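You operate a simulated robot arm through the tools that you are given. There is no shell and no other tool.

You run a simulated robot arm. Do the job below in one go: nothing can be reset, and whatever is moved stays where it is left.

## Task
Wax the middle of the brown board against drips, then stand the saucer and blue flower pot on it.
Fine: the pot stands in the saucer; use the pad with the wooden grip and the tin with the red band; put the pad back. Set down upright: pad with the wooden grip. A coat counts when it lies all over at full strength: go over it till it gets no stronger.

It is judged by the outcome, as a careful person would: the job done as asked, and still so three seconds after it is handed in. It fails if anything else is knocked over, pushed out of place, dropped, spilled or broken.

## Robot
A 7-joint arm with a two-finger parallel gripper, fixed in place. Base frame: the origin is at the foot of the arm, x ahead of it, y to its left, z up. Lengths are in cm, angles in degrees, forces in N, time in s.
Its first joint turns from -149.0 to 149.0 degrees. Payload 3.43 kg.
The TCP is the grasp point between the finger pads, 3 cm short of the fingertips. In the tool frame z runs along the fingers and y along their closing line. The gripper opens to 9.4 cm. The fingers are 2.8 cm wide and 1 cm thick; the gripper's body (5 by 9.6 cm) begins 5.5 cm behind the TCP.
Orientation is told as [roll, pitch, yaw] about the base's x, y, z axes, in that order, counted from this pose: with the fingers straight down and closing along the base's y, the tool's x points along the base's -x, its y along +y and its z along -z.

## Interface
- The arm moves only by the tool send_rows. Its argument "commands" is a list of rows, each a list of 3 entries, a list of its own where there are three numbers: the turn, a rotation vector about the tool's x, y, z in degrees, then the shift along the tool's x, y, z in cm, then the gripper command, from -1 (fully open) to 1 (shut), values between in proportion. In form: [[[ax, ay, az], [dx, dy, dz], jaw], ...]. A call has 1 to 20 rows; each row shifts and turns the commanded pose from where the row before left it, along the tool's axes as they then stand. A row lasts 0.2 s, in which the tool goes at most 5 cm and 8.6 degrees; a call with a longer step from one row to the next is refused whole, and so is a gripper value outside its range. A pose out of reach is approached as far as the arm can. The call stops where the force on the tool passes 40 N (or 10 N more than at its start, if that is more) or the arm is blocked; 0.2 s more then pass. The fingers move at their own pace (about 4.5 cm/s each) and stop on an object; they squeeze with about 27 N. The grip force told is the motor's: it shows also when the fingers shut on nothing. Time passes only in rows, and 0.2 s behind the last, so rows that do not move let the fingers close. It gives the time, the measured TCP pose, the force on the tool (base axes), the opening and the grip force at its end, in the units of the frame above (readings bear some noise), with the torque about the TCP (base axes, N m) and any sound that the robot's microphone picked up.
- Cameras (640 x 400 px; columns grow to the right, rows downward): "scene" is fixed at [22.19, -50.08, 152.63]; the picture's right is [0.83, -0.55, 0.00], its down [-0.36, -0.54, -0.76] and it looks along [0.42, 0.63, -0.65] (base axes); focal length 344 px, centre (320, 200). "wrist" rides on the gripper at [7.6, 1.4, -10.3] in the tool frame; the picture's right is [-0.18, 0.98, 0.00], its down [-0.75, -0.14, -0.64] and it looks along [-0.63, -0.12, 0.77] (tool axes); focal length 243 px, centre (320, 200).
- capture(camera): a new picture of that camera. It takes no simulated time.
- probe_pixels(camera, pixels): for up to 12 pixels [column, row] of the newest picture of that camera ("zoom" is the newest enlarged one), the place [x, y, z] in the base frame of the surface seen there, good to about 0.2 cm. It takes no simulated time.
- close_up(camera, box): a new picture of the part [left, top, right, bottom] of that camera's present view, enlarged. It takes no simulated time.
- hand_in(): hands the job in; it is judged then, once.

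Leave the gripper open and the arm clear of the work at the hand-in unless told otherwise.

The tools are called after "Request:" as name(argument=value, ...) on one line, values as JSON. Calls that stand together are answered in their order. send_rows: Moves the arm, as the interface text tells. Its arguments: {"type":"object","properties":{"commands":{"type":"array","items":{"type":"array"}}},"required":["commands"]} The other tools are called the same way: capture (camera) takes a picture; probe_pixels (camera, pixels) gives the place of the surface under pixels of a picture; close_up (camera, box) takes an enlarged picture of a part of a camera's view; hand_in () hands the job in.

At the start:

```text
clock: 0.0
position: [56.98, 43.29, 107.81]
tcp_rot: [0.1, 0.0, 0.0]
contact_force: [-0.3, 0.0, 0.6]
moment: [0.01, 0.03, 0.02]
opening: 9.42
grip_force: 0.1
```

scene: 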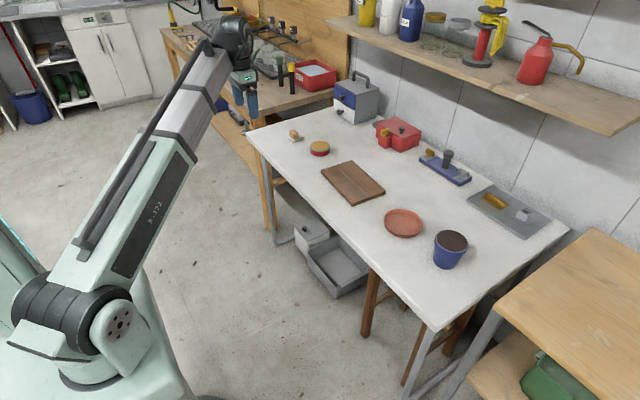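
wrist: 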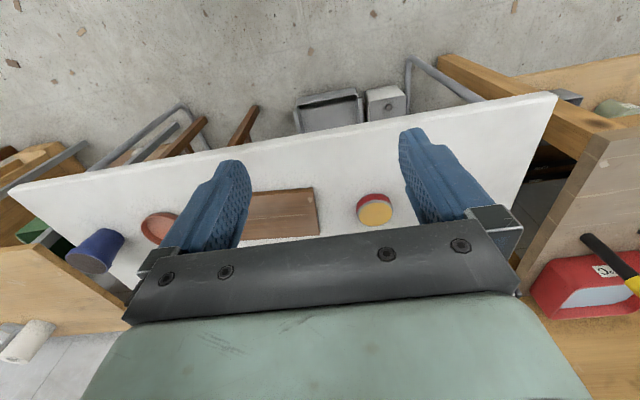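

I see a white table with a brown board (around 352,183), a saucer (404,222), a blue pot (450,248), a round tin with a red band (320,148), a pad with what looks like a wooden grip (294,135), and a dark tray further right. I'll take enlarged views to identify them all.

Request:
close_up(camera="scene", box=[250, 110, 410, 210])

Request:
close_up(camera="scene", box=[370, 110, 580, 280])

```text
4.00 times, centred on (330, 160) of scene
```

zoom: 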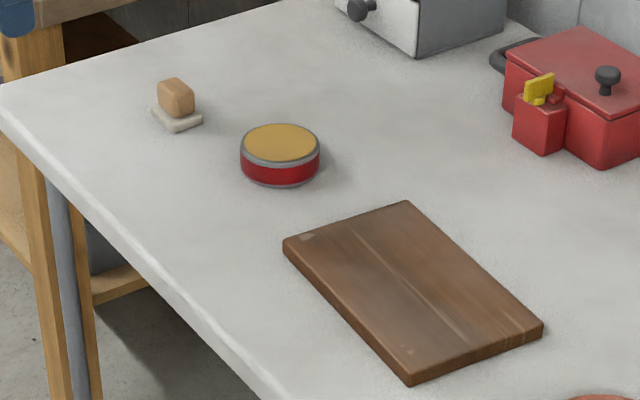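

```text
2.35 times, centred on (475, 195) of scene
```

zoom: 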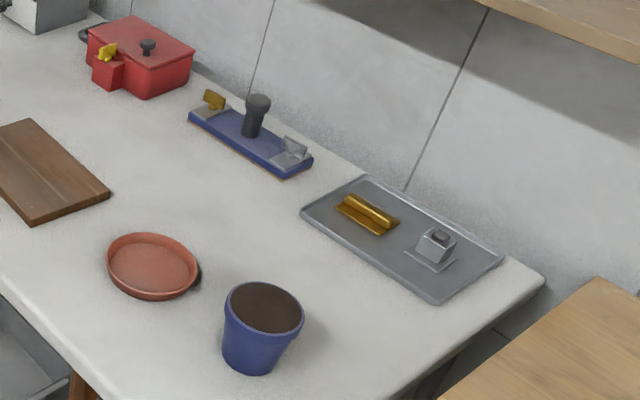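

The pad with a wooden block grip is at zoom (177,105) and the red-banded tin shows a yellow top at zoom (280,145). I'll enlarge further and measure positions.

Request:
close_up(camera="scene", box=[280, 120, 340, 160])

Request:
probe_pixels(camera="scene", pixels=[[294, 133], [294, 141], [320, 146], [320, 158], [351, 161], [385, 192], [353, 204], [321, 170], [353, 183], [404, 222], [451, 240], [310, 135]])

```text
10.00 times, centred on (310, 140) of scene
```

zoom: 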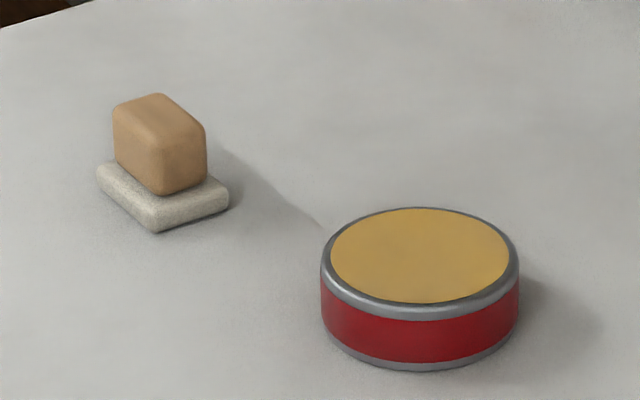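

```text
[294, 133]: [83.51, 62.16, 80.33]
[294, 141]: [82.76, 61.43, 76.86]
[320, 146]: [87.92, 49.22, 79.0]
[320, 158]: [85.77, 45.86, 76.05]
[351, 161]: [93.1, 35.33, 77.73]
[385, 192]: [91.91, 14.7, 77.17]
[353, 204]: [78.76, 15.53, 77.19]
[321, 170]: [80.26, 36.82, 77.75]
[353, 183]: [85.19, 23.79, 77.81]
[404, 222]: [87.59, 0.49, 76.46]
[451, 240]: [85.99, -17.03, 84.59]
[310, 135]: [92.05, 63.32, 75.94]
```

The table top is near z=76. Next I'll measure the pad's felt, its wooden grip, and the tin's rim in this 10x view.

Request:
probe_pixels(camera="zoom", pixels=[[116, 108], [160, 97], [202, 127], [160, 140], [116, 155], [161, 190], [204, 172], [99, 172], [155, 222], [225, 192], [155, 230], [226, 204]])

Request:
probe_pixels(camera="zoom", pixels=[[325, 255], [515, 250], [420, 211], [420, 312], [420, 255], [340, 255], [500, 255], [420, 220], [420, 297], [420, 366], [324, 330], [518, 325]])

```text
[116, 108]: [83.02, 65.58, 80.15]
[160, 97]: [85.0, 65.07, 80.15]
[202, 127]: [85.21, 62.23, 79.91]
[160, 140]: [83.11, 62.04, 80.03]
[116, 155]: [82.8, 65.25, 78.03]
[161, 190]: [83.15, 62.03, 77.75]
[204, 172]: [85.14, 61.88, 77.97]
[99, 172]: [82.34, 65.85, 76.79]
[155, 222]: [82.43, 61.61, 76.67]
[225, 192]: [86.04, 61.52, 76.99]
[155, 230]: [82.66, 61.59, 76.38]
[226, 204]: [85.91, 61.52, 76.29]
```

```text
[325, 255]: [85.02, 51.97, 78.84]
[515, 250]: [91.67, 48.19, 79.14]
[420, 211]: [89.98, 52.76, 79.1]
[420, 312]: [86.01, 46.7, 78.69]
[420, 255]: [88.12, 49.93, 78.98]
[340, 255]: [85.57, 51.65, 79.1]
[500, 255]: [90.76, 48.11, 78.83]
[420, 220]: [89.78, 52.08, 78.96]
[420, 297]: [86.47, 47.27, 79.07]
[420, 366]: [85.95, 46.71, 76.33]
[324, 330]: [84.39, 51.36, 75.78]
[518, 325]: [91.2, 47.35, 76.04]
```

Pad: felt about x 82.3–86.1, y 61.5–65.9, with a grip block about 2.2 × 3.5 cm, z 77–80.2. The tin's centre is about (88.1, 49.8), top z 79. Both sit at or beyond the tool-down reach, so I expect to tilt the tool outward. Now I'll measure the other objects: grey box, red case, blue block, tray, shelf, saucer and pot.

Request:
probe_pixels(camera="scene", pixels=[[340, 88], [362, 98], [356, 75], [382, 145], [400, 125], [421, 140], [421, 155], [447, 157], [468, 183], [470, 195], [326, 27], [610, 133]])

Request:
close_up(camera="scene", box=[376, 196, 476, 276])

```text
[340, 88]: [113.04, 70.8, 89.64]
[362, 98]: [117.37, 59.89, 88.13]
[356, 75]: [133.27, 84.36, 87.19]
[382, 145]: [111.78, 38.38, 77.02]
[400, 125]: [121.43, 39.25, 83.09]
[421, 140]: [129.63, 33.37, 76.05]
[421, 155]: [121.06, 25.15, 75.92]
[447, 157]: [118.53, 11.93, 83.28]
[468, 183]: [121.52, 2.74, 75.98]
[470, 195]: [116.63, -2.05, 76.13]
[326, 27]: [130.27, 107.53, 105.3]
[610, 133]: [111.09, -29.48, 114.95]
```

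```text
5.00 times, centred on (426, 236) of scene
```

zoom: 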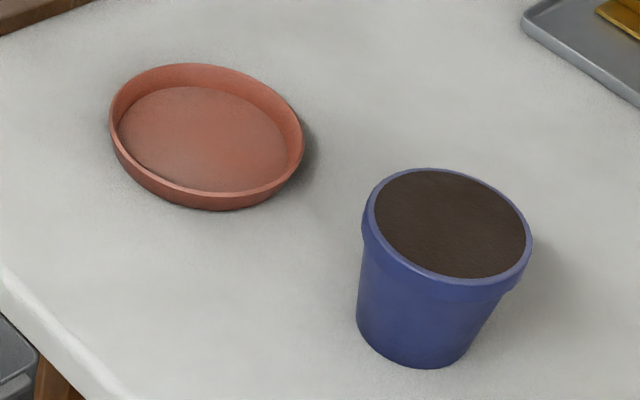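

The obstacles all lie beyond x≈111, behind my work zone. Now I'll measure the saucer rim and the pot.

Request:
probe_pixels(camera="zoom", pixels=[[113, 125], [301, 150], [195, 67], [215, 196], [205, 140], [205, 208], [150, 170], [240, 160], [298, 170], [200, 88], [125, 150], [160, 70]])

Request:
probe_pixels(camera="zoom", pixels=[[366, 205], [529, 240], [450, 171], [445, 282], [450, 225], [445, 298], [365, 240], [500, 290], [412, 366], [358, 320], [465, 350], [400, 270]])

```text
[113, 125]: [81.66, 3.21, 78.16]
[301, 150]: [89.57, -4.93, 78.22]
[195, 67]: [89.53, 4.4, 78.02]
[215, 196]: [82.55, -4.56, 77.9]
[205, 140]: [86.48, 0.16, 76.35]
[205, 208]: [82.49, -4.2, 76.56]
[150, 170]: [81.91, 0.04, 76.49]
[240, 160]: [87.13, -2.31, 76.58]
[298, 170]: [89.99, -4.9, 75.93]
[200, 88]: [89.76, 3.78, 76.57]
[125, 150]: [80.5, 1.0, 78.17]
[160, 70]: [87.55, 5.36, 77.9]
```

```text
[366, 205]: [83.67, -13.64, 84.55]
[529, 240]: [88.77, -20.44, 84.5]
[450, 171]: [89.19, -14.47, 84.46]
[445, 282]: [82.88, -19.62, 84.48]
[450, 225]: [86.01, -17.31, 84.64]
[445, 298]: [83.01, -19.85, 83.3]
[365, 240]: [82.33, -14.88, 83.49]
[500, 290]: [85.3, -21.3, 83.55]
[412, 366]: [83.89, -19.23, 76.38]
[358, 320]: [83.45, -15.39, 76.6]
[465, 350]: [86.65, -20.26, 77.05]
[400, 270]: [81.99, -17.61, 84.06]
```

The saucer is about 11.4 cm across, centred near (85.9, -0.2), and must be held by its rim. The pot rim is about 8.3 cm across, centred near (86.1, -17.1), top z 84.5. First I'll open the gripper, tilt the tool 30° outward about base y and go to a safe spot above the pad to test reach.

Request:
send_rows(commands=[[[0, -7.5, 0], [0, 0, 0], -1], [[0, -7.5, 0], [0, 0, 0], -1], [[0, -7.5, 0], [0, 0, 0], -1], [[0, -7.5, 0], [0, 0, 0], -1], [[0, 0, 0], [-1.62, 2.04, 2.413], -1], [[0, 0, 0], [-1.62, 2.04, 2.413], -1], [[0, 0, 0], [-1.62, 2.04, 2.413], -1], [[0, 0, 0], [-1.62, 2.04, 2.413], -1], [[0, 0, 0], [-1.62, 2.04, 2.413], -1], [[0, 0, 0], [-1.62, 2.04, 2.413], -1], [[0, 0, 0], [-1.62, 2.04, 2.413], -1], [[0, 0, 0], [-1.62, 2.04, 2.413], -1], [[0, 0, 0], [-1.62, 2.04, 2.413], -1], [[0, 0, 0], [-1.62, 2.04, 2.413], -1], [[0, 0, 0], [0, 0, 0], -1]])

```text
clock: 3.2
position: [83.17, 63.8, 94.9]
tcp_rot: [0.0, -30.0, 0.0]
contact_force: [0.3, 0.6, 0.5]
moment: [-0.01, 0.02, -0.01]
opening: 9.38
grip_force: 0.0
```

The tilted pose was reached at (83.2, 63.8, 94.9). I'll look through both cameras before descending.

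Request:
capture(camera="wrist")

Request:
capture(camera="scene")

```text
taken
```

wrist: 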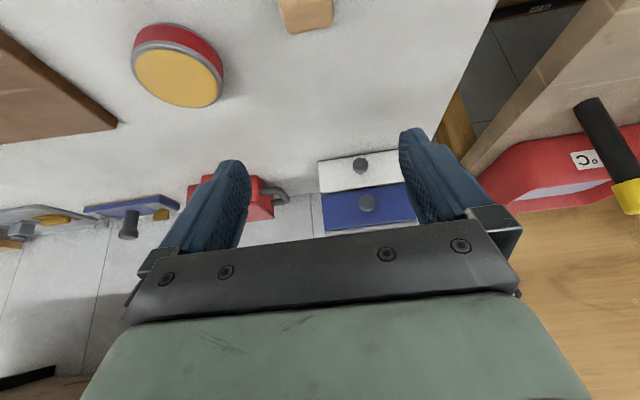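

```text
taken
```

scene: 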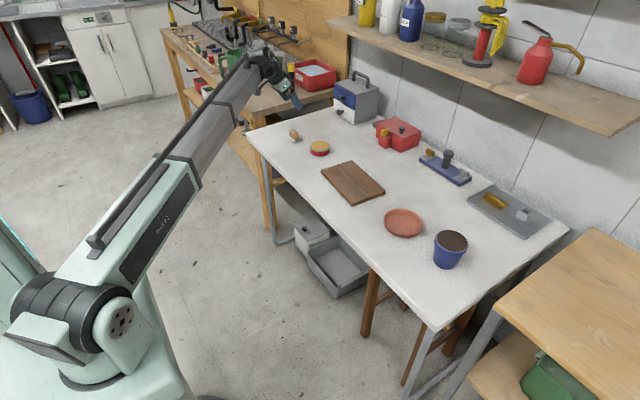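

The pad's wooden block is just visible at the top of the wrist picture (305,12). I'll probe its far faces to refine its width in y.

Request:
probe_pixels(camera="wrist", pixels=[[281, 6], [331, 4], [290, 28], [330, 25], [305, 5], [178, 78], [137, 55], [218, 85]])

```text
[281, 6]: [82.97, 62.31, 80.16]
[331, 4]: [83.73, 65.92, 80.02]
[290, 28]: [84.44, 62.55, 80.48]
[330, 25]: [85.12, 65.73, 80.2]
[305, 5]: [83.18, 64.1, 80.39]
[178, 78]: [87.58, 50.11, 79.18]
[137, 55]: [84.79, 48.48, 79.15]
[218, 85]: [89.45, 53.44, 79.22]
```

The block spans about x 82.9–85.2, y 62.1–65.8. I'll go straight down to z≈84 and look.

Request:
send_rows(commands=[[[0, 0, 0], [1.09, 0, 1.89], -1], [[0, 0, 0], [1.09, 0, 1.89], -1], [[0, 0, 0], [1.09, 0, 1.89], -1], [[0, 0, 0], [1.09, 0, 1.89], -1], [[0, 0, 0], [1.09, 0, 1.89], -1], [[0, 0, 0], [0, 0, 0], -1]])

Request:
close_up(camera="scene", box=[250, 90, 346, 150])

Request:
capture(camera="wrist")

```text
clock: 4.6
position: [82.96, 63.69, 84.13]
tcp_rot: [0.0, -29.9, 0.1]
contact_force: [0.8, 0.7, 0.0]
moment: [-0.01, -0.01, -0.04]
opening: 9.4
grip_force: 0.1
```

```text
6.67 times, centred on (298, 120) of scene
```

zoom: 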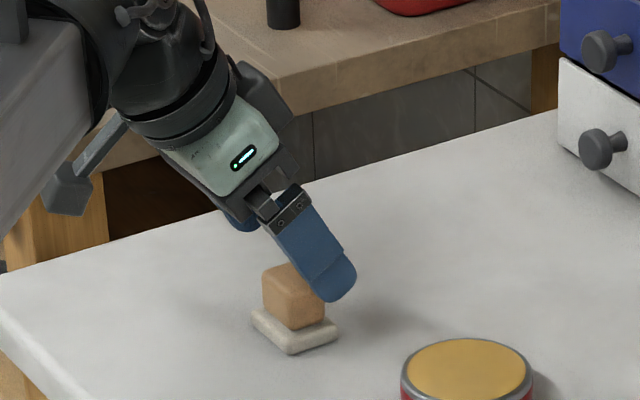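

```text
taken
```

wrist: 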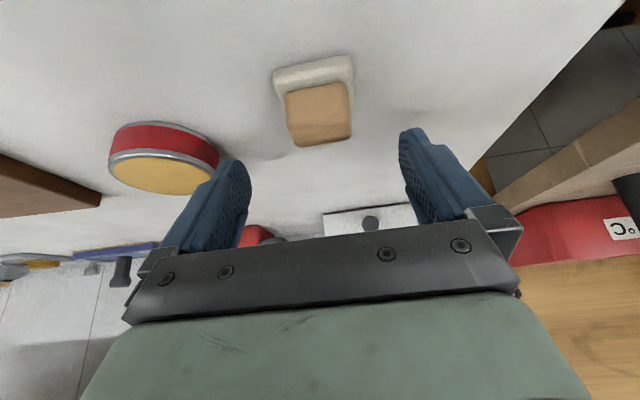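

The block sits well between the fingers. I'll lower to z≈80.6 (finger corners just above the felt), then close.

Request:
send_rows(commands=[[[0, 0, 0], [0.55, 0.03, 1.03], -1], [[0, 0, 0], [0.55, 0.04, 1.03], -1], [[0, 0, 0], [0.55, 0.03, 1.03], -1], [[0, 0, 0], [0, 0, 0], -1]])

Request:
close_up(camera="scene", box=[270, 110, 334, 150])

```text
clock: 5.6
position: [83.14, 63.82, 80.63]
tcp_rot: [0.0, -30.0, 0.0]
contact_force: [0.3, -0.6, 0.0]
moment: [0.05, 0.01, 0.02]
opening: 9.41
grip_force: 0.0
```

```text
10.00 times, centred on (302, 130) of scene
```

zoom: 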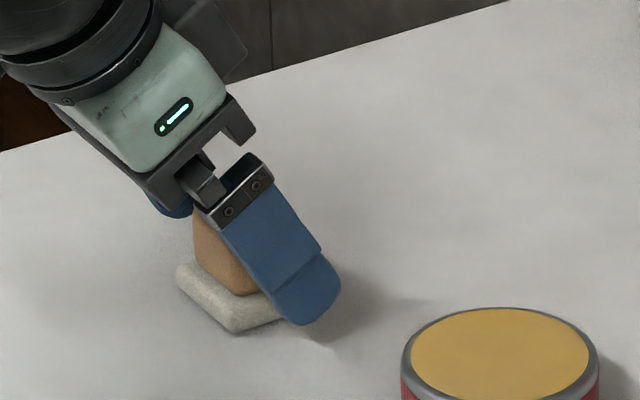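

The fingers are down beside the block with nothing touched. Closing now.

Request:
send_rows(commands=[[[0, 0, 0], [0, 0, 0], 1], [[0, 0, 0], [0, 0, 0], 1], [[0, 0, 0], [0, 0, 0], 1], [[0, 0, 0], [0, 0, 0], 1], [[0, 0, 0], [0, 0, 0], 1], [[0, 0, 0], [0, 0, 0], 1]])

Request:
close_up(camera="scene", box=[270, 110, 334, 150])

Request:
capture(camera="wrist")

```text
clock: 7.0
position: [83.15, 63.7, 80.7]
tcp_rot: [0.0, -30.1, 0.0]
contact_force: [-0.3, -0.7, 0.2]
moment: [0.02, -0.04, -0.01]
opening: 3.92
grip_force: 26.7
```

```text
10.00 times, centred on (302, 130) of scene
```

zoom: 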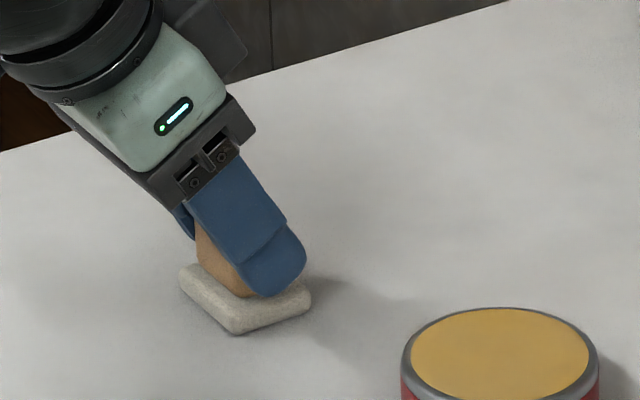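

```text
taken
```

wrist: 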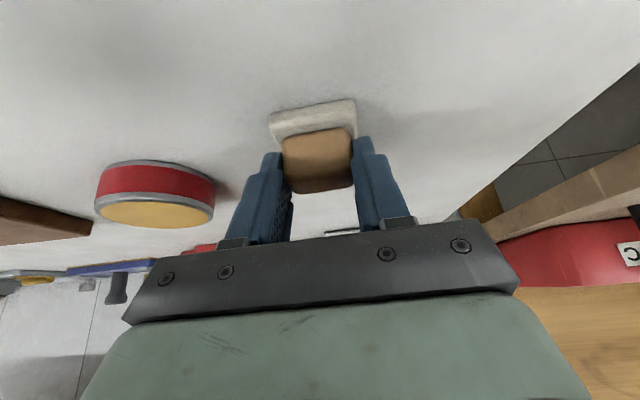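

The block is held (3.92 cm opening, 26.7 N). The pad's underside is about 4.7 cm below the TCP. Lifting 5 cm and checking the hold.

Request:
send_rows(commands=[[[0, 0, 0], [-0.5, 0, -0.866], 1], [[0, 0, 0], [-1, 0, -1.732], 1], [[0, 0, 0], [-1, 0, -1.732], 1], [[0, 0, 0], [0, 0, 0], 1]])

Request:
close_up(camera="scene", box=[265, 95, 345, 145])

Request:
capture(camera="wrist")

```text
clock: 8.0
position: [83.17, 63.7, 85.91]
tcp_rot: [0.1, -30.0, 0.0]
contact_force: [0.4, 0.4, 0.2]
moment: [0.0, 0.01, 0.0]
opening: 3.92
grip_force: 27.2
```

```text
8.00 times, centred on (305, 120) of scene
```

zoom: 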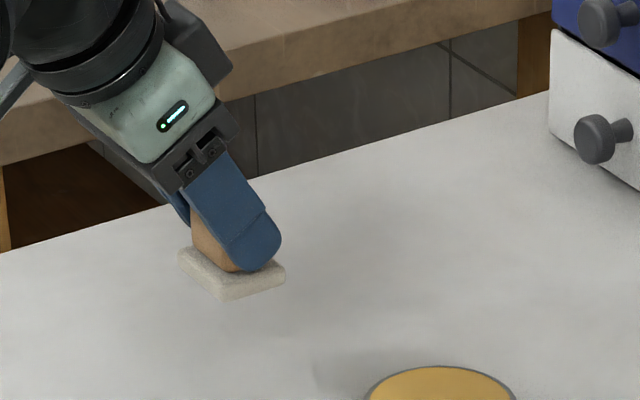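

```text
taken
```

wrist: 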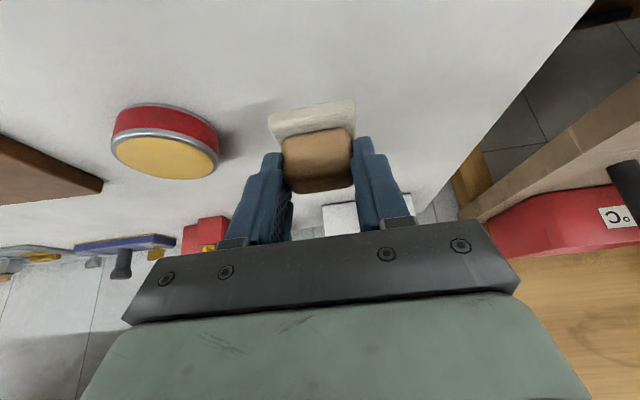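

The pad hangs level. Next I'll carry it over above the tin (pad centre over about (88.1, 49.75)), bottom still ~2.7 cm above the rim.

Request:
send_rows(commands=[[[0, 0, 0], [-0.732, -2.79, 0.284], 1], [[0, 0, 0], [-0.732, -2.79, 0.284], 1], [[0, 0, 0], [-0.732, -2.79, 0.284], 1], [[0, 0, 0], [-0.732, -2.79, 0.284], 1], [[0, 0, 0], [-0.732, -2.79, 0.284], 1], [[0, 0, 0], [0, 0, 0], 1]])

Request:
close_up(camera="scene", box=[288, 115, 352, 165])

Request:
capture(camera="wrist")

```text
clock: 9.4
position: [87.05, 49.68, 86.36]
tcp_rot: [0.0, -29.9, 0.1]
contact_force: [0.3, 0.0, -0.4]
moment: [-0.03, 0.02, -0.01]
opening: 3.91
grip_force: 27.1
```

```text
8.00 times, centred on (320, 140) of scene
```

zoom: 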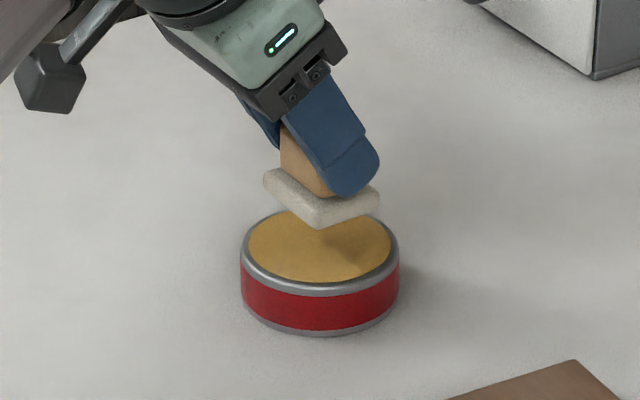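

```text
taken
```

wrist: 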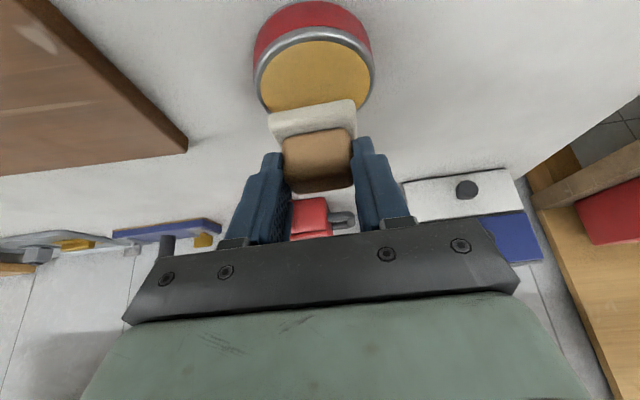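

I'll probe the felt corners and the tin rim to get the exact alignment.

Request:
probe_pixels(camera="zoom", pixels=[[268, 178], [317, 214], [376, 194], [266, 188], [317, 226], [377, 207], [246, 252], [394, 248], [320, 289], [252, 248], [387, 245], [322, 277]])

Request:
probe_pixels(camera="wrist", pixels=[[270, 113], [354, 100], [275, 134], [357, 120], [262, 80], [369, 80], [315, 42], [312, 28], [257, 72], [373, 68], [320, 70]])

```text
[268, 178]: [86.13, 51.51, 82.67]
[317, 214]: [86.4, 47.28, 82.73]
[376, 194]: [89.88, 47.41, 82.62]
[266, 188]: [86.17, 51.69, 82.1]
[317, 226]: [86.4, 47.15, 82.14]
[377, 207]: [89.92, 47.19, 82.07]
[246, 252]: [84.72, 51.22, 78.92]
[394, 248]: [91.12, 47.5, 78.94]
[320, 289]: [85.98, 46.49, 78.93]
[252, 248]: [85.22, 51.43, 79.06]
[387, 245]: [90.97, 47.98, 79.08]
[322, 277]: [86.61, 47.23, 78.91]
```

```text
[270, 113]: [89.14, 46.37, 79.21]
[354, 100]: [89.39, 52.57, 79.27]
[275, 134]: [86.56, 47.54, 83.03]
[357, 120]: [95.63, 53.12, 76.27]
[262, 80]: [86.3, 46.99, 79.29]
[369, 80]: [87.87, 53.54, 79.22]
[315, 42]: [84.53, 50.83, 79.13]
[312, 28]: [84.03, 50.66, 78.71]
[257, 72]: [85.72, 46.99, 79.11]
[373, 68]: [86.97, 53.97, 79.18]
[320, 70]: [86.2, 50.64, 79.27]
```

Felt centre is about (88.05, 49.4) and the tin's centre about (88.0, 49.9), so I'll shift +0.4 in y and lower to just above the wax.

Request:
send_rows(commands=[[[0, 0, 0], [0, 0.42, 0], 1], [[0, 0, 0], [0.575, 0, 0.995], 1], [[0, 0, 0], [0.575, 0, 0.995], 1], [[0, 0, 0], [0, 0, 0], 1]])

Request:
close_up(camera="scene", box=[288, 120, 352, 160])

Request:
close_up(camera="wrist", box=[220, 20, 420, 240])

```text
clock: 10.4
position: [87.05, 50.34, 83.96]
tcp_rot: [-0.1, -30.0, 0.1]
contact_force: [-0.5, 0.5, -0.1]
moment: [0.02, -0.01, -0.05]
opening: 3.89
grip_force: 27.1
```

```text
10.00 times, centred on (320, 140) of scene
```

zoom: 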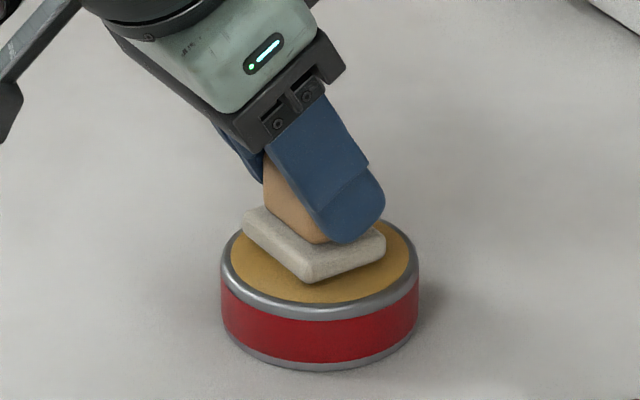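

```text
1.82 times, centred on (320, 130) of wrist
```

zoom: 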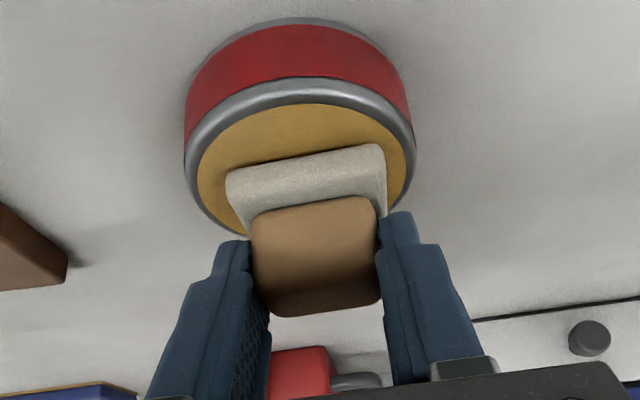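

The felt lies centred over the wax, just above it. Now I'll press down in small steps while watching the force.

Request:
send_rows(commands=[[[0, 0, 0], [0.075, 0, 0.13], 1], [[0, 0, 0], [0.075, 0, 0.13], 1], [[0, 0, 0], [0, 0, 0], 1]])

```text
clock: 11.2
position: [86.99, 50.24, 83.63]
tcp_rot: [0.0, -30.1, 0.0]
contact_force: [1.5, 0.6, 5.7]
moment: [0.08, -0.01, 0.03]
opening: 3.88
grip_force: 26.7
```

Contact at 5.7 N. I'll hold the pad there and rub it a couple of millimetres to load it with wax.

Request:
send_rows(commands=[[[0, 0, 0], [0.03, 0, 0.05], 1], [[0, 0, 0], [0, 0.2, 0], 1], [[0, 0, 0], [0, -0.2, 0], 1], [[0, 0, 0], [0, -0.2, 0], 1], [[0, 0, 0], [0, 0.2, 0], 1], [[0, 0, 0], [0.13, 0, -0.075], 1], [[0, 0, 0], [-0.13, 0, 0.075], 1], [[0, 0, 0], [0, 0, 0], 1]])

Request:
close_up(camera="scene", box=[288, 120, 352, 160])

```text
clock: 13.0
position: [86.93, 50.31, 83.53]
tcp_rot: [-0.1, -30.0, 0.1]
contact_force: [1.4, -3.6, 17.7]
moment: [-0.07, -0.16, -0.06]
opening: 3.9
grip_force: 27.2
```

```text
10.00 times, centred on (320, 140) of scene
```

zoom: 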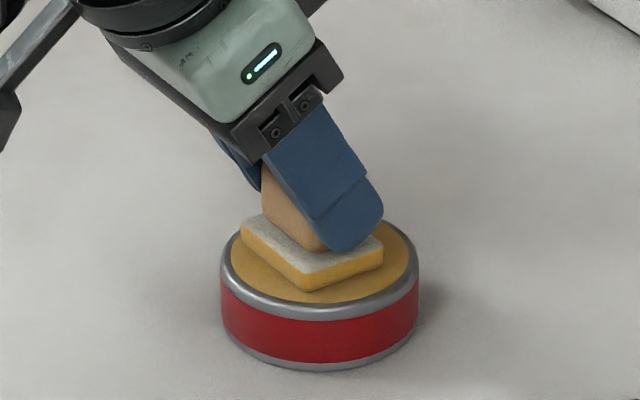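

The felt now shows yellow wax (force rose to 17.7 N, so I'll ease up). Lifting off and carrying the pad to above the board's corner lane.

Request:
send_rows(commands=[[[0, 0, 0], [-0.25, 0, -0.433], 1], [[0, 0, 0], [-0.75, 0, -1.299], 1], [[0, 0, 0], [-0.75, 0, -1.299], 1], [[0, 0, 0], [1.0, -3.275, -0.0975], 1], [[0, 0, 0], [1.0, -3.275, -0.0975], 1], [[0, 0, 0], [1.0, -3.275, -0.0975], 1], [[0, 0, 0], [1.0, -3.275, -0.0975], 1], [[0, 0, 0], [1.0, -3.275, -0.0975], 1], [[0, 0, 0], [1.0, -3.275, -0.0975], 1], [[0, 0, 0], [0, 0, 0], 1]])

Request:
close_up(camera="scene", box=[290, 125, 402, 205])

Request:
capture(camera="wrist")

```text
clock: 15.2
position: [81.4, 30.62, 84.4]
tcp_rot: [0.1, -30.0, -0.1]
contact_force: [-0.1, -0.5, -0.2]
moment: [-0.03, 0.01, -0.01]
opening: 3.93
grip_force: 26.6
```

```text
5.00 times, centred on (346, 165) of scene
```

zoom: 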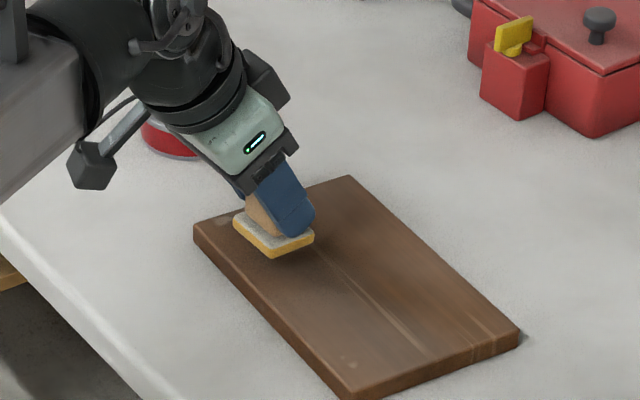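

```text
taken
```

wrist: 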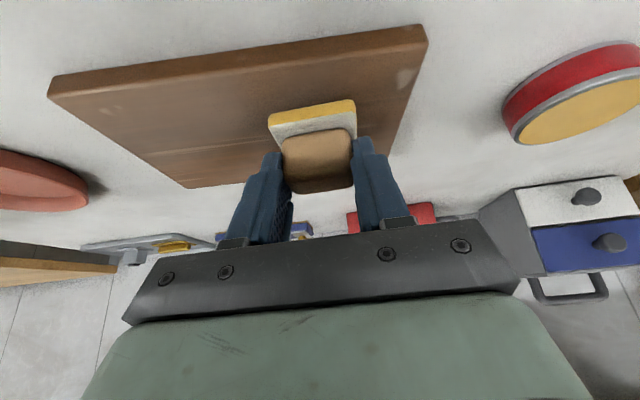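

The loaded pad hovers over the board. I'll probe the felt corners and the board's corners for precise lanes.

Request:
probe_pixels(camera="zoom", pixels=[[235, 225], [271, 257], [312, 243], [270, 248], [311, 234], [196, 230], [349, 179], [516, 334], [345, 391], [360, 270], [320, 340], [430, 330]])

Request:
probe_pixels(camera="wrist", pixels=[[270, 115], [354, 99], [271, 134], [356, 118], [421, 26], [52, 88], [190, 187], [200, 110], [150, 150], [300, 60], [386, 150]])

```text
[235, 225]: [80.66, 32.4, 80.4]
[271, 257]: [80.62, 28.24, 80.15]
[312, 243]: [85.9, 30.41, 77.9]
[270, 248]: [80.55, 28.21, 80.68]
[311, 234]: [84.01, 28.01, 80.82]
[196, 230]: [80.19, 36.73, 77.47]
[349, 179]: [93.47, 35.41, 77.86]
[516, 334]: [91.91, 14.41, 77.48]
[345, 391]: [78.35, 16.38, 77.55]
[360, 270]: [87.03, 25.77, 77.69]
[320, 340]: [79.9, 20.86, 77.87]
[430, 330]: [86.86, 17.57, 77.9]
```

```text
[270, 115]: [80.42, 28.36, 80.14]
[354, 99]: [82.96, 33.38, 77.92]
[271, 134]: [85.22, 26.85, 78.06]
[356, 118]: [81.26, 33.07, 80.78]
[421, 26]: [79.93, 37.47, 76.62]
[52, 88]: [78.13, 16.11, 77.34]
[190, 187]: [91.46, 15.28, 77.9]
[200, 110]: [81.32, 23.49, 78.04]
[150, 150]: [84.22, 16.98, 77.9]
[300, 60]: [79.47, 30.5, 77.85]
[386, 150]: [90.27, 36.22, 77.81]
```

The board's centre is about (86.0, 25.7), 21.1 × 13.35 cm, turned about 4.4°. I'll lower to just above its surface, then feel for contact.

Request:
send_rows(commands=[[[0, 0, 0], [0.425, 0, 0.736], 1], [[0, 0, 0], [0.425, 0, 0.736], 1], [[0, 0, 0], [0.05, 0, 0.0866], 1], [[0, 0, 0], [0, 0, 0], 1]])

```text
clock: 16.2
position: [81.35, 30.56, 82.74]
tcp_rot: [0.0, -30.1, 0.0]
contact_force: [-0.7, 0.2, -0.3]
moment: [0.02, -0.01, 0.01]
opening: 3.9
grip_force: 27.2
```

No contact yet at 82.74. Stepping down a millimetre or two.

Request:
send_rows(commands=[[[0, 0, 0], [0.05, 0, 0.0866], 1], [[0, 0, 0], [0.025, 0, 0.0433], 1], [[0, 0, 0], [0, 0, 0], 1]])

```text
clock: 17.0
position: [81.46, 30.62, 82.71]
tcp_rot: [0.0, -30.0, -0.1]
contact_force: [-1.1, -0.4, -0.8]
moment: [0.04, 0.0, 0.0]
opening: 3.9
grip_force: 27.4
```

Request:
send_rows(commands=[[[0, 0, 0], [0.05, 0, 0.0866], 1], [[0, 0, 0], [0, 0, 0], 1]])

```text
clock: 17.6
position: [81.48, 30.49, 82.56]
tcp_rot: [0.0, -30.0, 0.0]
contact_force: [0.0, 0.4, -0.6]
moment: [-0.02, 0.05, -0.04]
opening: 3.91
grip_force: 27.1
```

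Still no contact at z≈82.56. Another small step down.

Request:
send_rows(commands=[[[0, 0, 0], [0.05, 0, 0.0866], 1], [[0, 0, 0], [0, 0, 0], 1]])

```text
clock: 18.2
position: [81.55, 30.62, 82.48]
tcp_rot: [0.0, -30.0, 0.0]
contact_force: [0.8, -0.1, 0.2]
moment: [0.0, 0.0, 0.01]
opening: 3.9
grip_force: 26.9
```

Request:
send_rows(commands=[[[0, 0, 0], [0.05, 0, 0.0866], 1], [[0, 0, 0], [0, 0, 0], 1]])

```text
clock: 18.8
position: [81.5, 30.58, 82.58]
tcp_rot: [0.0, -30.0, 0.0]
contact_force: [0.8, 1.6, 10.3]
moment: [0.15, -0.01, 0.02]
opening: 3.93
grip_force: 26.9
```

Contact at 10 N. I'll do the first stroke along the board's length, 9.6 cm, in gentle rows and look.

Request:
send_rows(commands=[[[0, 0, 0], [0.078, -1.2, -0.045], 1], [[0, 0, 0], [0.078, -1.2, -0.045], 1], [[0, 0, 0], [0.078, -1.2, -0.045], 1], [[0, 0, 0], [0.078, -1.2, -0.045], 1], [[0, 0, 0], [0.078, -1.2, -0.045], 1], [[0, 0, 0], [0.078, -1.2, -0.045], 1], [[0, 0, 0], [0.078, -1.2, -0.045], 1], [[0, 0, 0], [0.078, -1.2, -0.045], 1], [[0, 0, 0], [0, 0, 0], 1]])

Request:
close_up(camera="scene", box=[302, 145, 398, 205])

Request:
capture(camera="wrist")

```text
clock: 20.8
position: [80.81, 20.99, 82.49]
tcp_rot: [0.0, -30.0, 0.1]
contact_force: [-0.5, 5.6, 18.8]
moment: [0.2, -0.15, 0.06]
opening: 3.91
grip_force: 27.4
```

```text
6.67 times, centred on (350, 175) of scene
```

zoom: 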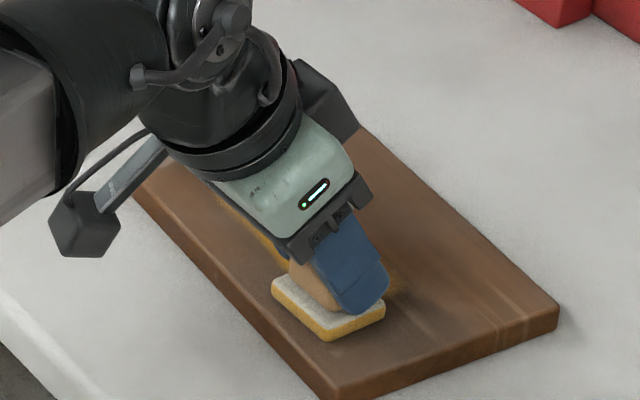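

```text
taken
```

wrist: 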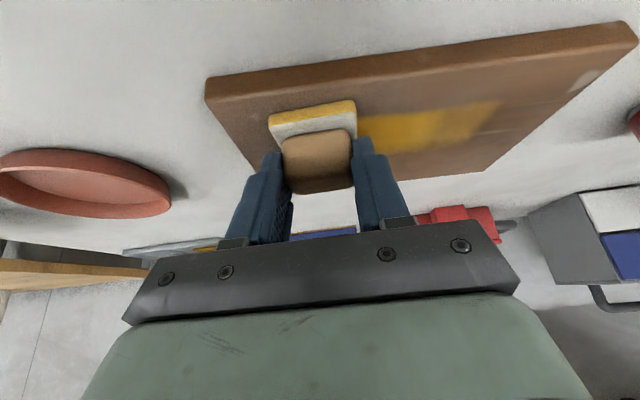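

A yellow coat is being laid (visible in the wrist view at (430,125)). Force is 18.8 N, so I'll ease up slightly, shift to lane 2 and stroke back.

Request:
send_rows(commands=[[[0, 0, 0], [-0.035, 0, -0.06], 1], [[0, 0, 0], [-1.018, 0, 0.5875], 1], [[0, 0, 0], [-1.018, 0, 0.5875], 1], [[0, 0, 0], [-0.078, 1.2, 0.045], 1], [[0, 0, 0], [-0.078, 1.2, 0.045], 1], [[0, 0, 0], [-0.078, 1.2, 0.045], 1], [[0, 0, 0], [-0.078, 1.2, 0.045], 1], [[0, 0, 0], [-0.078, 1.2, 0.045], 1], [[0, 0, 0], [-0.078, 1.2, 0.045], 1], [[0, 0, 0], [-0.078, 1.2, 0.045], 1], [[0, 0, 0], [-0.078, 1.2, 0.045], 1], [[0, 0, 0], [0, 0, 0], 1]])

Request:
close_up(camera="scene", box=[302, 145, 398, 205])

Request:
capture(camera="wrist")

```text
clock: 23.4
position: [83.81, 30.59, 82.55]
tcp_rot: [-0.1, -30.0, 0.0]
contact_force: [0.0, -0.8, 0.2]
moment: [0.0, 0.03, 0.01]
opening: 3.91
grip_force: 26.8
```

```text
6.67 times, centred on (350, 175) of scene
```

zoom: 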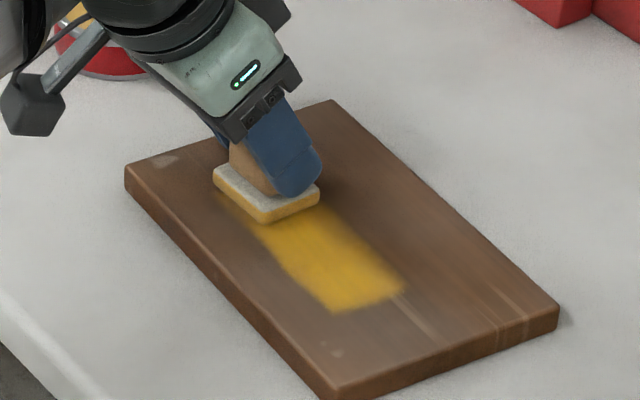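

```text
taken
```

wrist: 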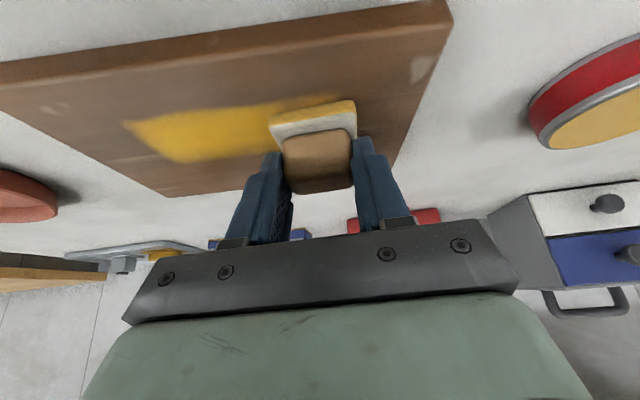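

The coat shows strongly in part of the swath, but the force at the end fell to zero, so contact was lost. I'll probe the coat's outline to see what is covered.

Request:
probe_pixels(camera="zoom", pixels=[[330, 312], [405, 290], [285, 272], [345, 212], [255, 235], [222, 197], [375, 245], [300, 250], [345, 270]])

Request:
probe_pixels(camera="wrist", pixels=[[122, 125], [165, 162], [240, 108], [265, 150], [200, 135], [335, 97]])

Request:
close_up(camera="wrist", box=[60, 60, 380, 200])

```text
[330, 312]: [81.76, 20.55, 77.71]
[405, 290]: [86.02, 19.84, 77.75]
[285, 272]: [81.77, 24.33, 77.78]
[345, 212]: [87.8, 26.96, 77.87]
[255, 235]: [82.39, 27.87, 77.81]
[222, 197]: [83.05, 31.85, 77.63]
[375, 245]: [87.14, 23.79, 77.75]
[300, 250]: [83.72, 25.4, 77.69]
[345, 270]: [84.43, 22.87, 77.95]
```

```text
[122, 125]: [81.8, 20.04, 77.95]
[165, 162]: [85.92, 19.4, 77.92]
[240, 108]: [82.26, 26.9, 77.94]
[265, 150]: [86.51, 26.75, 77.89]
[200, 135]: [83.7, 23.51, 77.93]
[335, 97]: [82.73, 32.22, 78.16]
```

```text
2.00 times, centred on (220, 130) of wrist
```

zoom: 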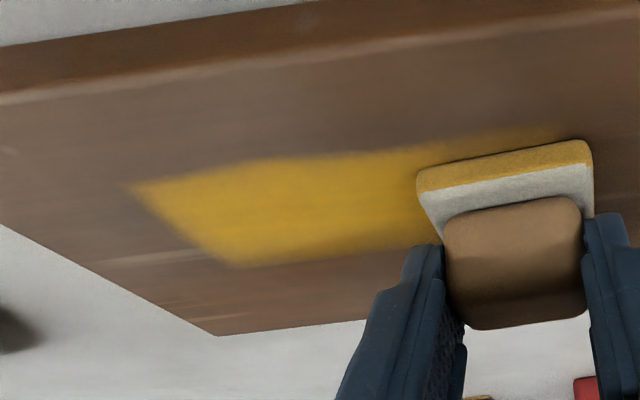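

The coat has clean edges at about ±3.8 cm across and ±6 cm along the board, measured from its centre. That is evidently the "middle" to be coated. My path rises slightly toward +y, so I'll compensate. Moving to the near lane, pressing down a touch and reading the force.

Request:
send_rows(commands=[[[0, 0, 0], [0.69, 0, -0.306], 1], [[0, 0, 0], [0, 0, 0], 1]])

```text
clock: 24.0
position: [83.15, 30.64, 82.37]
tcp_rot: [0.1, -30.0, 0.0]
contact_force: [1.3, -0.5, 3.7]
moment: [0.03, -0.04, 0.02]
opening: 3.91
grip_force: 27.6
```

3.7 N contact. Pressing half a millimetre more and stroking down the lane and back.

Request:
send_rows(commands=[[[0, 0, 0], [0.025, 0, 0.0433], 1], [[0, 0, 0], [0.0747, -1.2, -0.0554], 1], [[0, 0, 0], [0.0747, -1.2, -0.0554], 1], [[0, 0, 0], [0.0747, -1.2, -0.0554], 1], [[0, 0, 0], [0.0747, -1.2, -0.0554], 1], [[0, 0, 0], [0.0747, -1.2, -0.0554], 1], [[0, 0, 0], [0.0747, -1.2, -0.0554], 1], [[0, 0, 0], [0.0747, -1.2, -0.0554], 1], [[0, 0, 0], [0.0747, -1.2, -0.0554], 1], [[0, 0, 0], [0, 0, 0], 1]])

Request:
capture(camera="wrist")

```text
clock: 26.2
position: [82.45, 20.94, 82.42]
tcp_rot: [0.0, -30.2, -0.1]
contact_force: [1.3, 4.0, 9.6]
moment: [0.09, 0.0, 0.04]
opening: 3.91
grip_force: 26.8
```

```text
taken
```

wrist: 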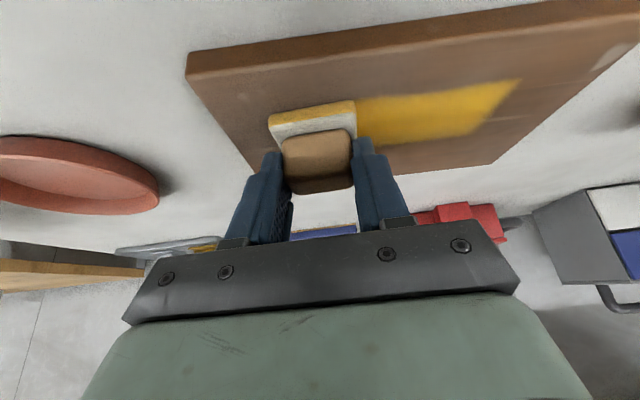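

Steady at 9.6 N with a full strip. Stroking back, shifting to the middle lane, and stroking that one.

Request:
send_rows(commands=[[[0, 0, 0], [-0.0747, 1.2, 0.0554], 1], [[0, 0, 0], [-0.0747, 1.2, 0.0554], 1], [[0, 0, 0], [-0.0747, 1.2, 0.0554], 1], [[0, 0, 0], [-0.0747, 1.2, 0.0554], 1], [[0, 0, 0], [-0.0747, 1.2, 0.0554], 1], [[0, 0, 0], [-0.0747, 1.2, 0.0554], 1], [[0, 0, 0], [-0.0747, 1.2, 0.0554], 1], [[0, 0, 0], [-0.0747, 1.2, 0.0554], 1], [[0, 0, 0], [-0.991, 0, 0.584], 1], [[0, 0, 0], [-0.991, 0, 0.584], 1], [[0, 0, 0], [0, 0, 0], 1]])

Request:
capture(camera="wrist")

```text
clock: 28.6
position: [85.23, 30.71, 82.39]
tcp_rot: [0.0, -30.1, 0.0]
contact_force: [-7.9, 2.9, 25.6]
moment: [0.09, 0.14, 0.04]
opening: 3.9
grip_force: 27.3
```

```text
taken
```

wrist: 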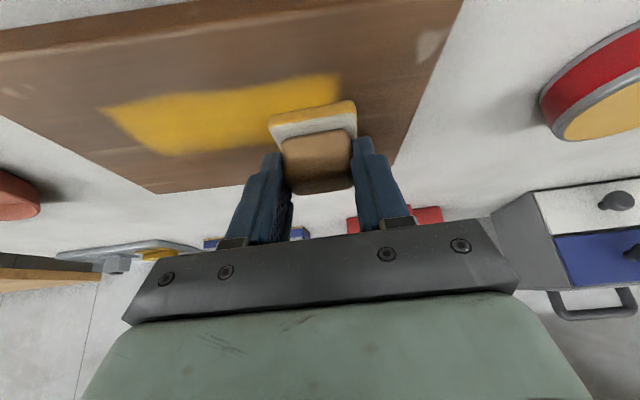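

Force climbed to 25.6 N after the shift, so I'll raise about 1.3 mm and read again.

Request:
send_rows(commands=[[[0, 0, 0], [-0.065, 0, -0.1126], 1], [[0, 0, 0], [0, 0, 0], 1]])

```text
clock: 29.2
position: [85.36, 30.6, 82.29]
tcp_rot: [0.1, -30.0, -0.1]
contact_force: [-1.8, 2.5, 6.8]
moment: [0.16, -0.1, 0.08]
opening: 3.88
grip_force: 27.0
```

6.8 N. Stroking the middle lane down.

Request:
send_rows(commands=[[[0, 0, 0], [0.0747, -1.2, -0.0554], 1], [[0, 0, 0], [0.0747, -1.2, -0.0554], 1], [[0, 0, 0], [0.0747, -1.2, -0.0554], 1], [[0, 0, 0], [0.0747, -1.2, -0.0554], 1], [[0, 0, 0], [0.0747, -1.2, -0.0554], 1], [[0, 0, 0], [0.0747, -1.2, -0.0554], 1], [[0, 0, 0], [0.0747, -1.2, -0.0554], 1], [[0, 0, 0], [0.0747, -1.2, -0.0554], 1], [[0, 0, 0], [0, 0, 0], 1]])

Request:
capture(camera="wrist")

```text
clock: 31.2
position: [84.68, 21.08, 82.45]
tcp_rot: [0.0, -30.1, 0.0]
contact_force: [-0.2, 0.2, -0.3]
moment: [-0.04, 0.01, 0.01]
opening: 3.92
grip_force: 27.1
```

```text
taken
```

wrist: 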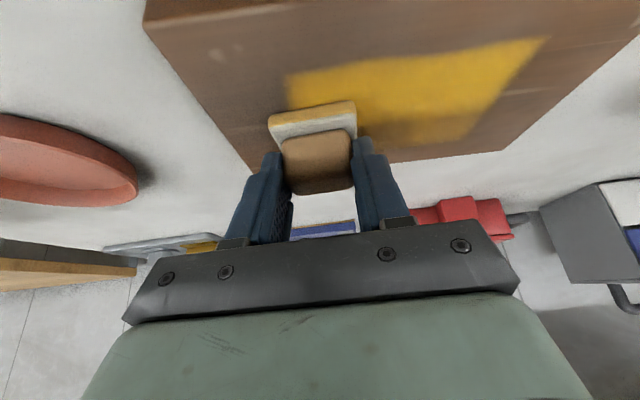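

Contact was lost near the end of that stroke. I'll press down here and work back with closer force checks.

Request:
send_rows(commands=[[[0, 0, 0], [0.05, 0, 0.0866], 1], [[0, 0, 0], [0, 0, 0], 1]])

```text
clock: 31.8
position: [84.71, 21.08, 82.43]
tcp_rot: [0.0, -30.1, -0.1]
contact_force: [-0.1, -0.1, -0.1]
moment: [0.0, 0.0, -0.01]
opening: 3.91
grip_force: 27.4
```

Request:
send_rows(commands=[[[0, 0, 0], [0.04, 0, 0.0693], 1], [[0, 0, 0], [0, 0, 0], 1]])

```text
clock: 32.4
position: [84.62, 21.01, 82.42]
tcp_rot: [-0.1, -30.0, 0.1]
contact_force: [-0.5, 0.2, -0.6]
moment: [-0.02, -0.02, -0.01]
opening: 3.91
grip_force: 27.0
```

Still no contact. I'll check whether the pad shifted in the grip.

Request:
close_up(camera="scene", box=[316, 160, 396, 210])

Request:
close_up(camera="wrist", box=[220, 60, 420, 200])

```text
8.00 times, centred on (356, 185) of scene
```

zoom: 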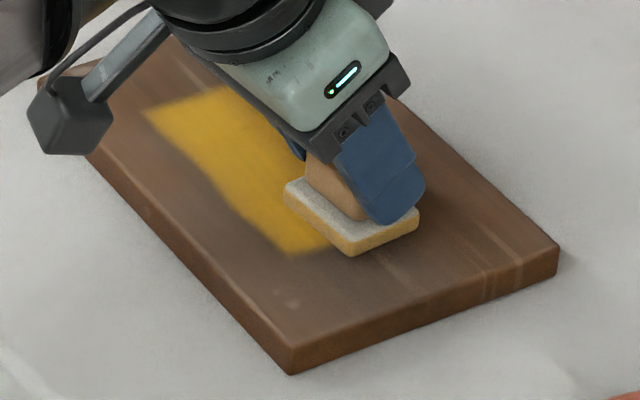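

```text
2.86 times, centred on (320, 130) of wrist
```

zoom: 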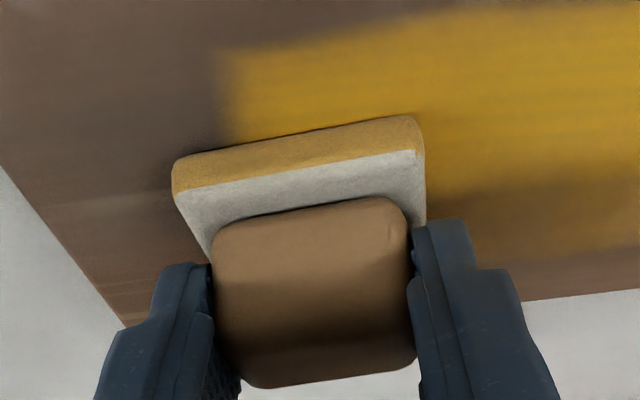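

The pad looks level and just above the board; it has slid slightly up in the grip. Continuing down gently.

Request:
send_rows(commands=[[[0, 0, 0], [0.03, 0, 0.052], 1], [[0, 0, 0], [0, 0, 0], 1]])

```text
clock: 33.0
position: [84.72, 20.98, 82.43]
tcp_rot: [0.0, -30.1, -0.1]
contact_force: [-1.2, 0.5, 6.8]
moment: [0.07, -0.08, -0.01]
opening: 3.93
grip_force: 26.6
```

6.8 N. Stroking toward +y in half lanes with checks.

Request:
send_rows(commands=[[[0, 0, 0], [0.01, 0, 0.0173], 1], [[0, 0, 0], [-0.078, 1.2, 0.0497], 1], [[0, 0, 0], [-0.078, 1.2, 0.0497], 1], [[0, 0, 0], [-0.078, 1.2, 0.0497], 1], [[0, 0, 0], [-0.078, 1.2, 0.0497], 1], [[0, 0, 0], [0, 0, 0], 1]])

```text
clock: 34.4
position: [85.06, 25.87, 82.37]
tcp_rot: [0.1, -30.0, 0.0]
contact_force: [-0.9, -2.1, 10.2]
moment: [-0.06, -0.11, -0.02]
opening: 3.89
grip_force: 27.4
```

10.2 N, good. Continuing to the end of the middle lane.

Request:
send_rows(commands=[[[0, 0, 0], [-0.078, 1.2, 0.0497], 1], [[0, 0, 0], [-0.078, 1.2, 0.0497], 1], [[0, 0, 0], [-0.078, 1.2, 0.0497], 1], [[0, 0, 0], [-0.078, 1.2, 0.0497], 1], [[0, 0, 0], [0, 0, 0], 1]])

Request:
capture(camera="wrist")

```text
clock: 35.6
position: [85.43, 30.43, 82.31]
tcp_rot: [0.0, -30.2, 0.0]
contact_force: [1.7, -9.0, 26.8]
moment: [-0.19, -0.21, -0.07]
opening: 3.9
grip_force: 26.7
```

```text
taken
```

wrist: 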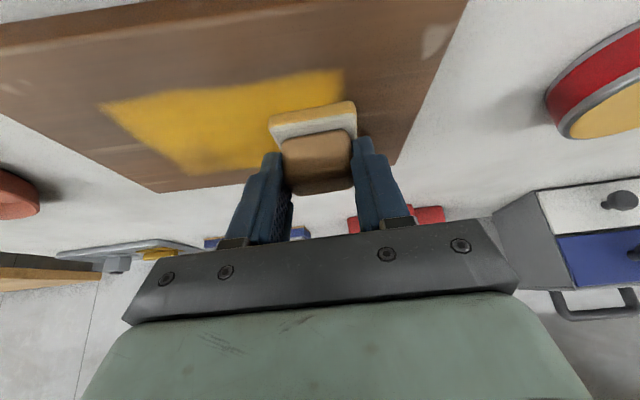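

26.8 N is too much; I'll raise about 1.1 mm, then shift to the far lane and read.

Request:
send_rows(commands=[[[0, 0, 0], [-0.055, 0, -0.095], 1], [[0, 0, 0], [-1.0, 0, 0.577], 1], [[0, 0, 0], [-1.0, 0, 0.577], 1], [[0, 0, 0], [0, 0, 0], 1]])

```text
clock: 36.6
position: [87.74, 30.64, 82.33]
tcp_rot: [0.1, -29.9, 0.1]
contact_force: [-5.8, 3.0, 14.9]
moment: [0.2, 0.11, 0.0]
opening: 3.92
grip_force: 27.0
```

14.9 N on the far lane. Easing slightly and stroking down half the lane.

Request:
send_rows(commands=[[[0, 0, 0], [-0.01, 0, -0.0173], 1], [[0, 0, 0], [0.08, -1.2, -0.0462], 1], [[0, 0, 0], [0.08, -1.2, -0.0462], 1], [[0, 0, 0], [0.08, -1.2, -0.0462], 1], [[0, 0, 0], [0.08, -1.2, -0.0462], 1], [[0, 0, 0], [0, 0, 0], 1]])

```text
clock: 38.0
position: [87.36, 25.65, 82.24]
tcp_rot: [0.1, -30.0, 0.0]
contact_force: [-0.6, -0.4, 1.4]
moment: [-0.01, -0.02, 0.01]
opening: 3.92
grip_force: 27.1
```

Down to 1.4 N; pressing 0.6 mm more and continuing.

Request:
send_rows(commands=[[[0, 0, 0], [0.03, 0, 0.052], 1], [[0, 0, 0], [0.08, -1.2, -0.0462], 1], [[0, 0, 0], [0.08, -1.2, -0.0462], 1], [[0, 0, 0], [0.08, -1.2, -0.0462], 1], [[0, 0, 0], [0.08, -1.2, -0.0462], 1], [[0, 0, 0], [0, 0, 0], 1]])

Request:
capture(camera="wrist")

```text
clock: 39.4
position: [87.07, 21.03, 82.35]
tcp_rot: [-0.1, -30.1, 0.0]
contact_force: [0.5, 4.3, 13.8]
moment: [0.2, -0.1, 0.04]
opening: 3.93
grip_force: 27.2
```

```text
taken
```

wrist: 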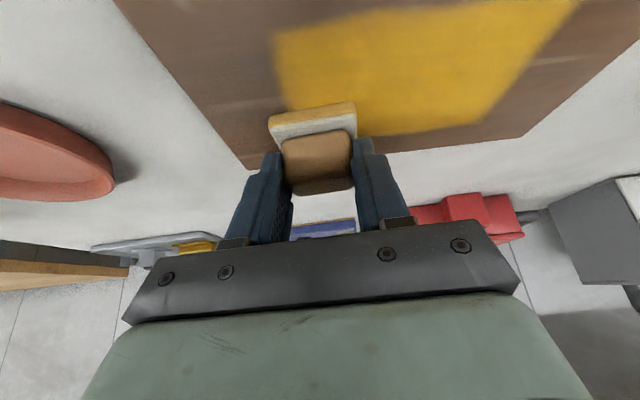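

13.8 N and the coat spreads. The felt's colour is paling, so I'll go back up this lane and then inspect.

Request:
send_rows(commands=[[[0, 0, 0], [-0.08, 1.2, 0.0462], 1], [[0, 0, 0], [-0.08, 1.2, 0.0462], 1], [[0, 0, 0], [-0.08, 1.2, 0.0462], 1], [[0, 0, 0], [-0.08, 1.2, 0.0462], 1], [[0, 0, 0], [0, 0, 0], 1]])

```text
clock: 40.6
position: [87.48, 25.79, 82.37]
tcp_rot: [0.0, -30.0, -0.1]
contact_force: [-0.3, -3.0, 7.0]
moment: [-0.07, -0.08, -0.03]
opening: 3.9
grip_force: 26.8
```

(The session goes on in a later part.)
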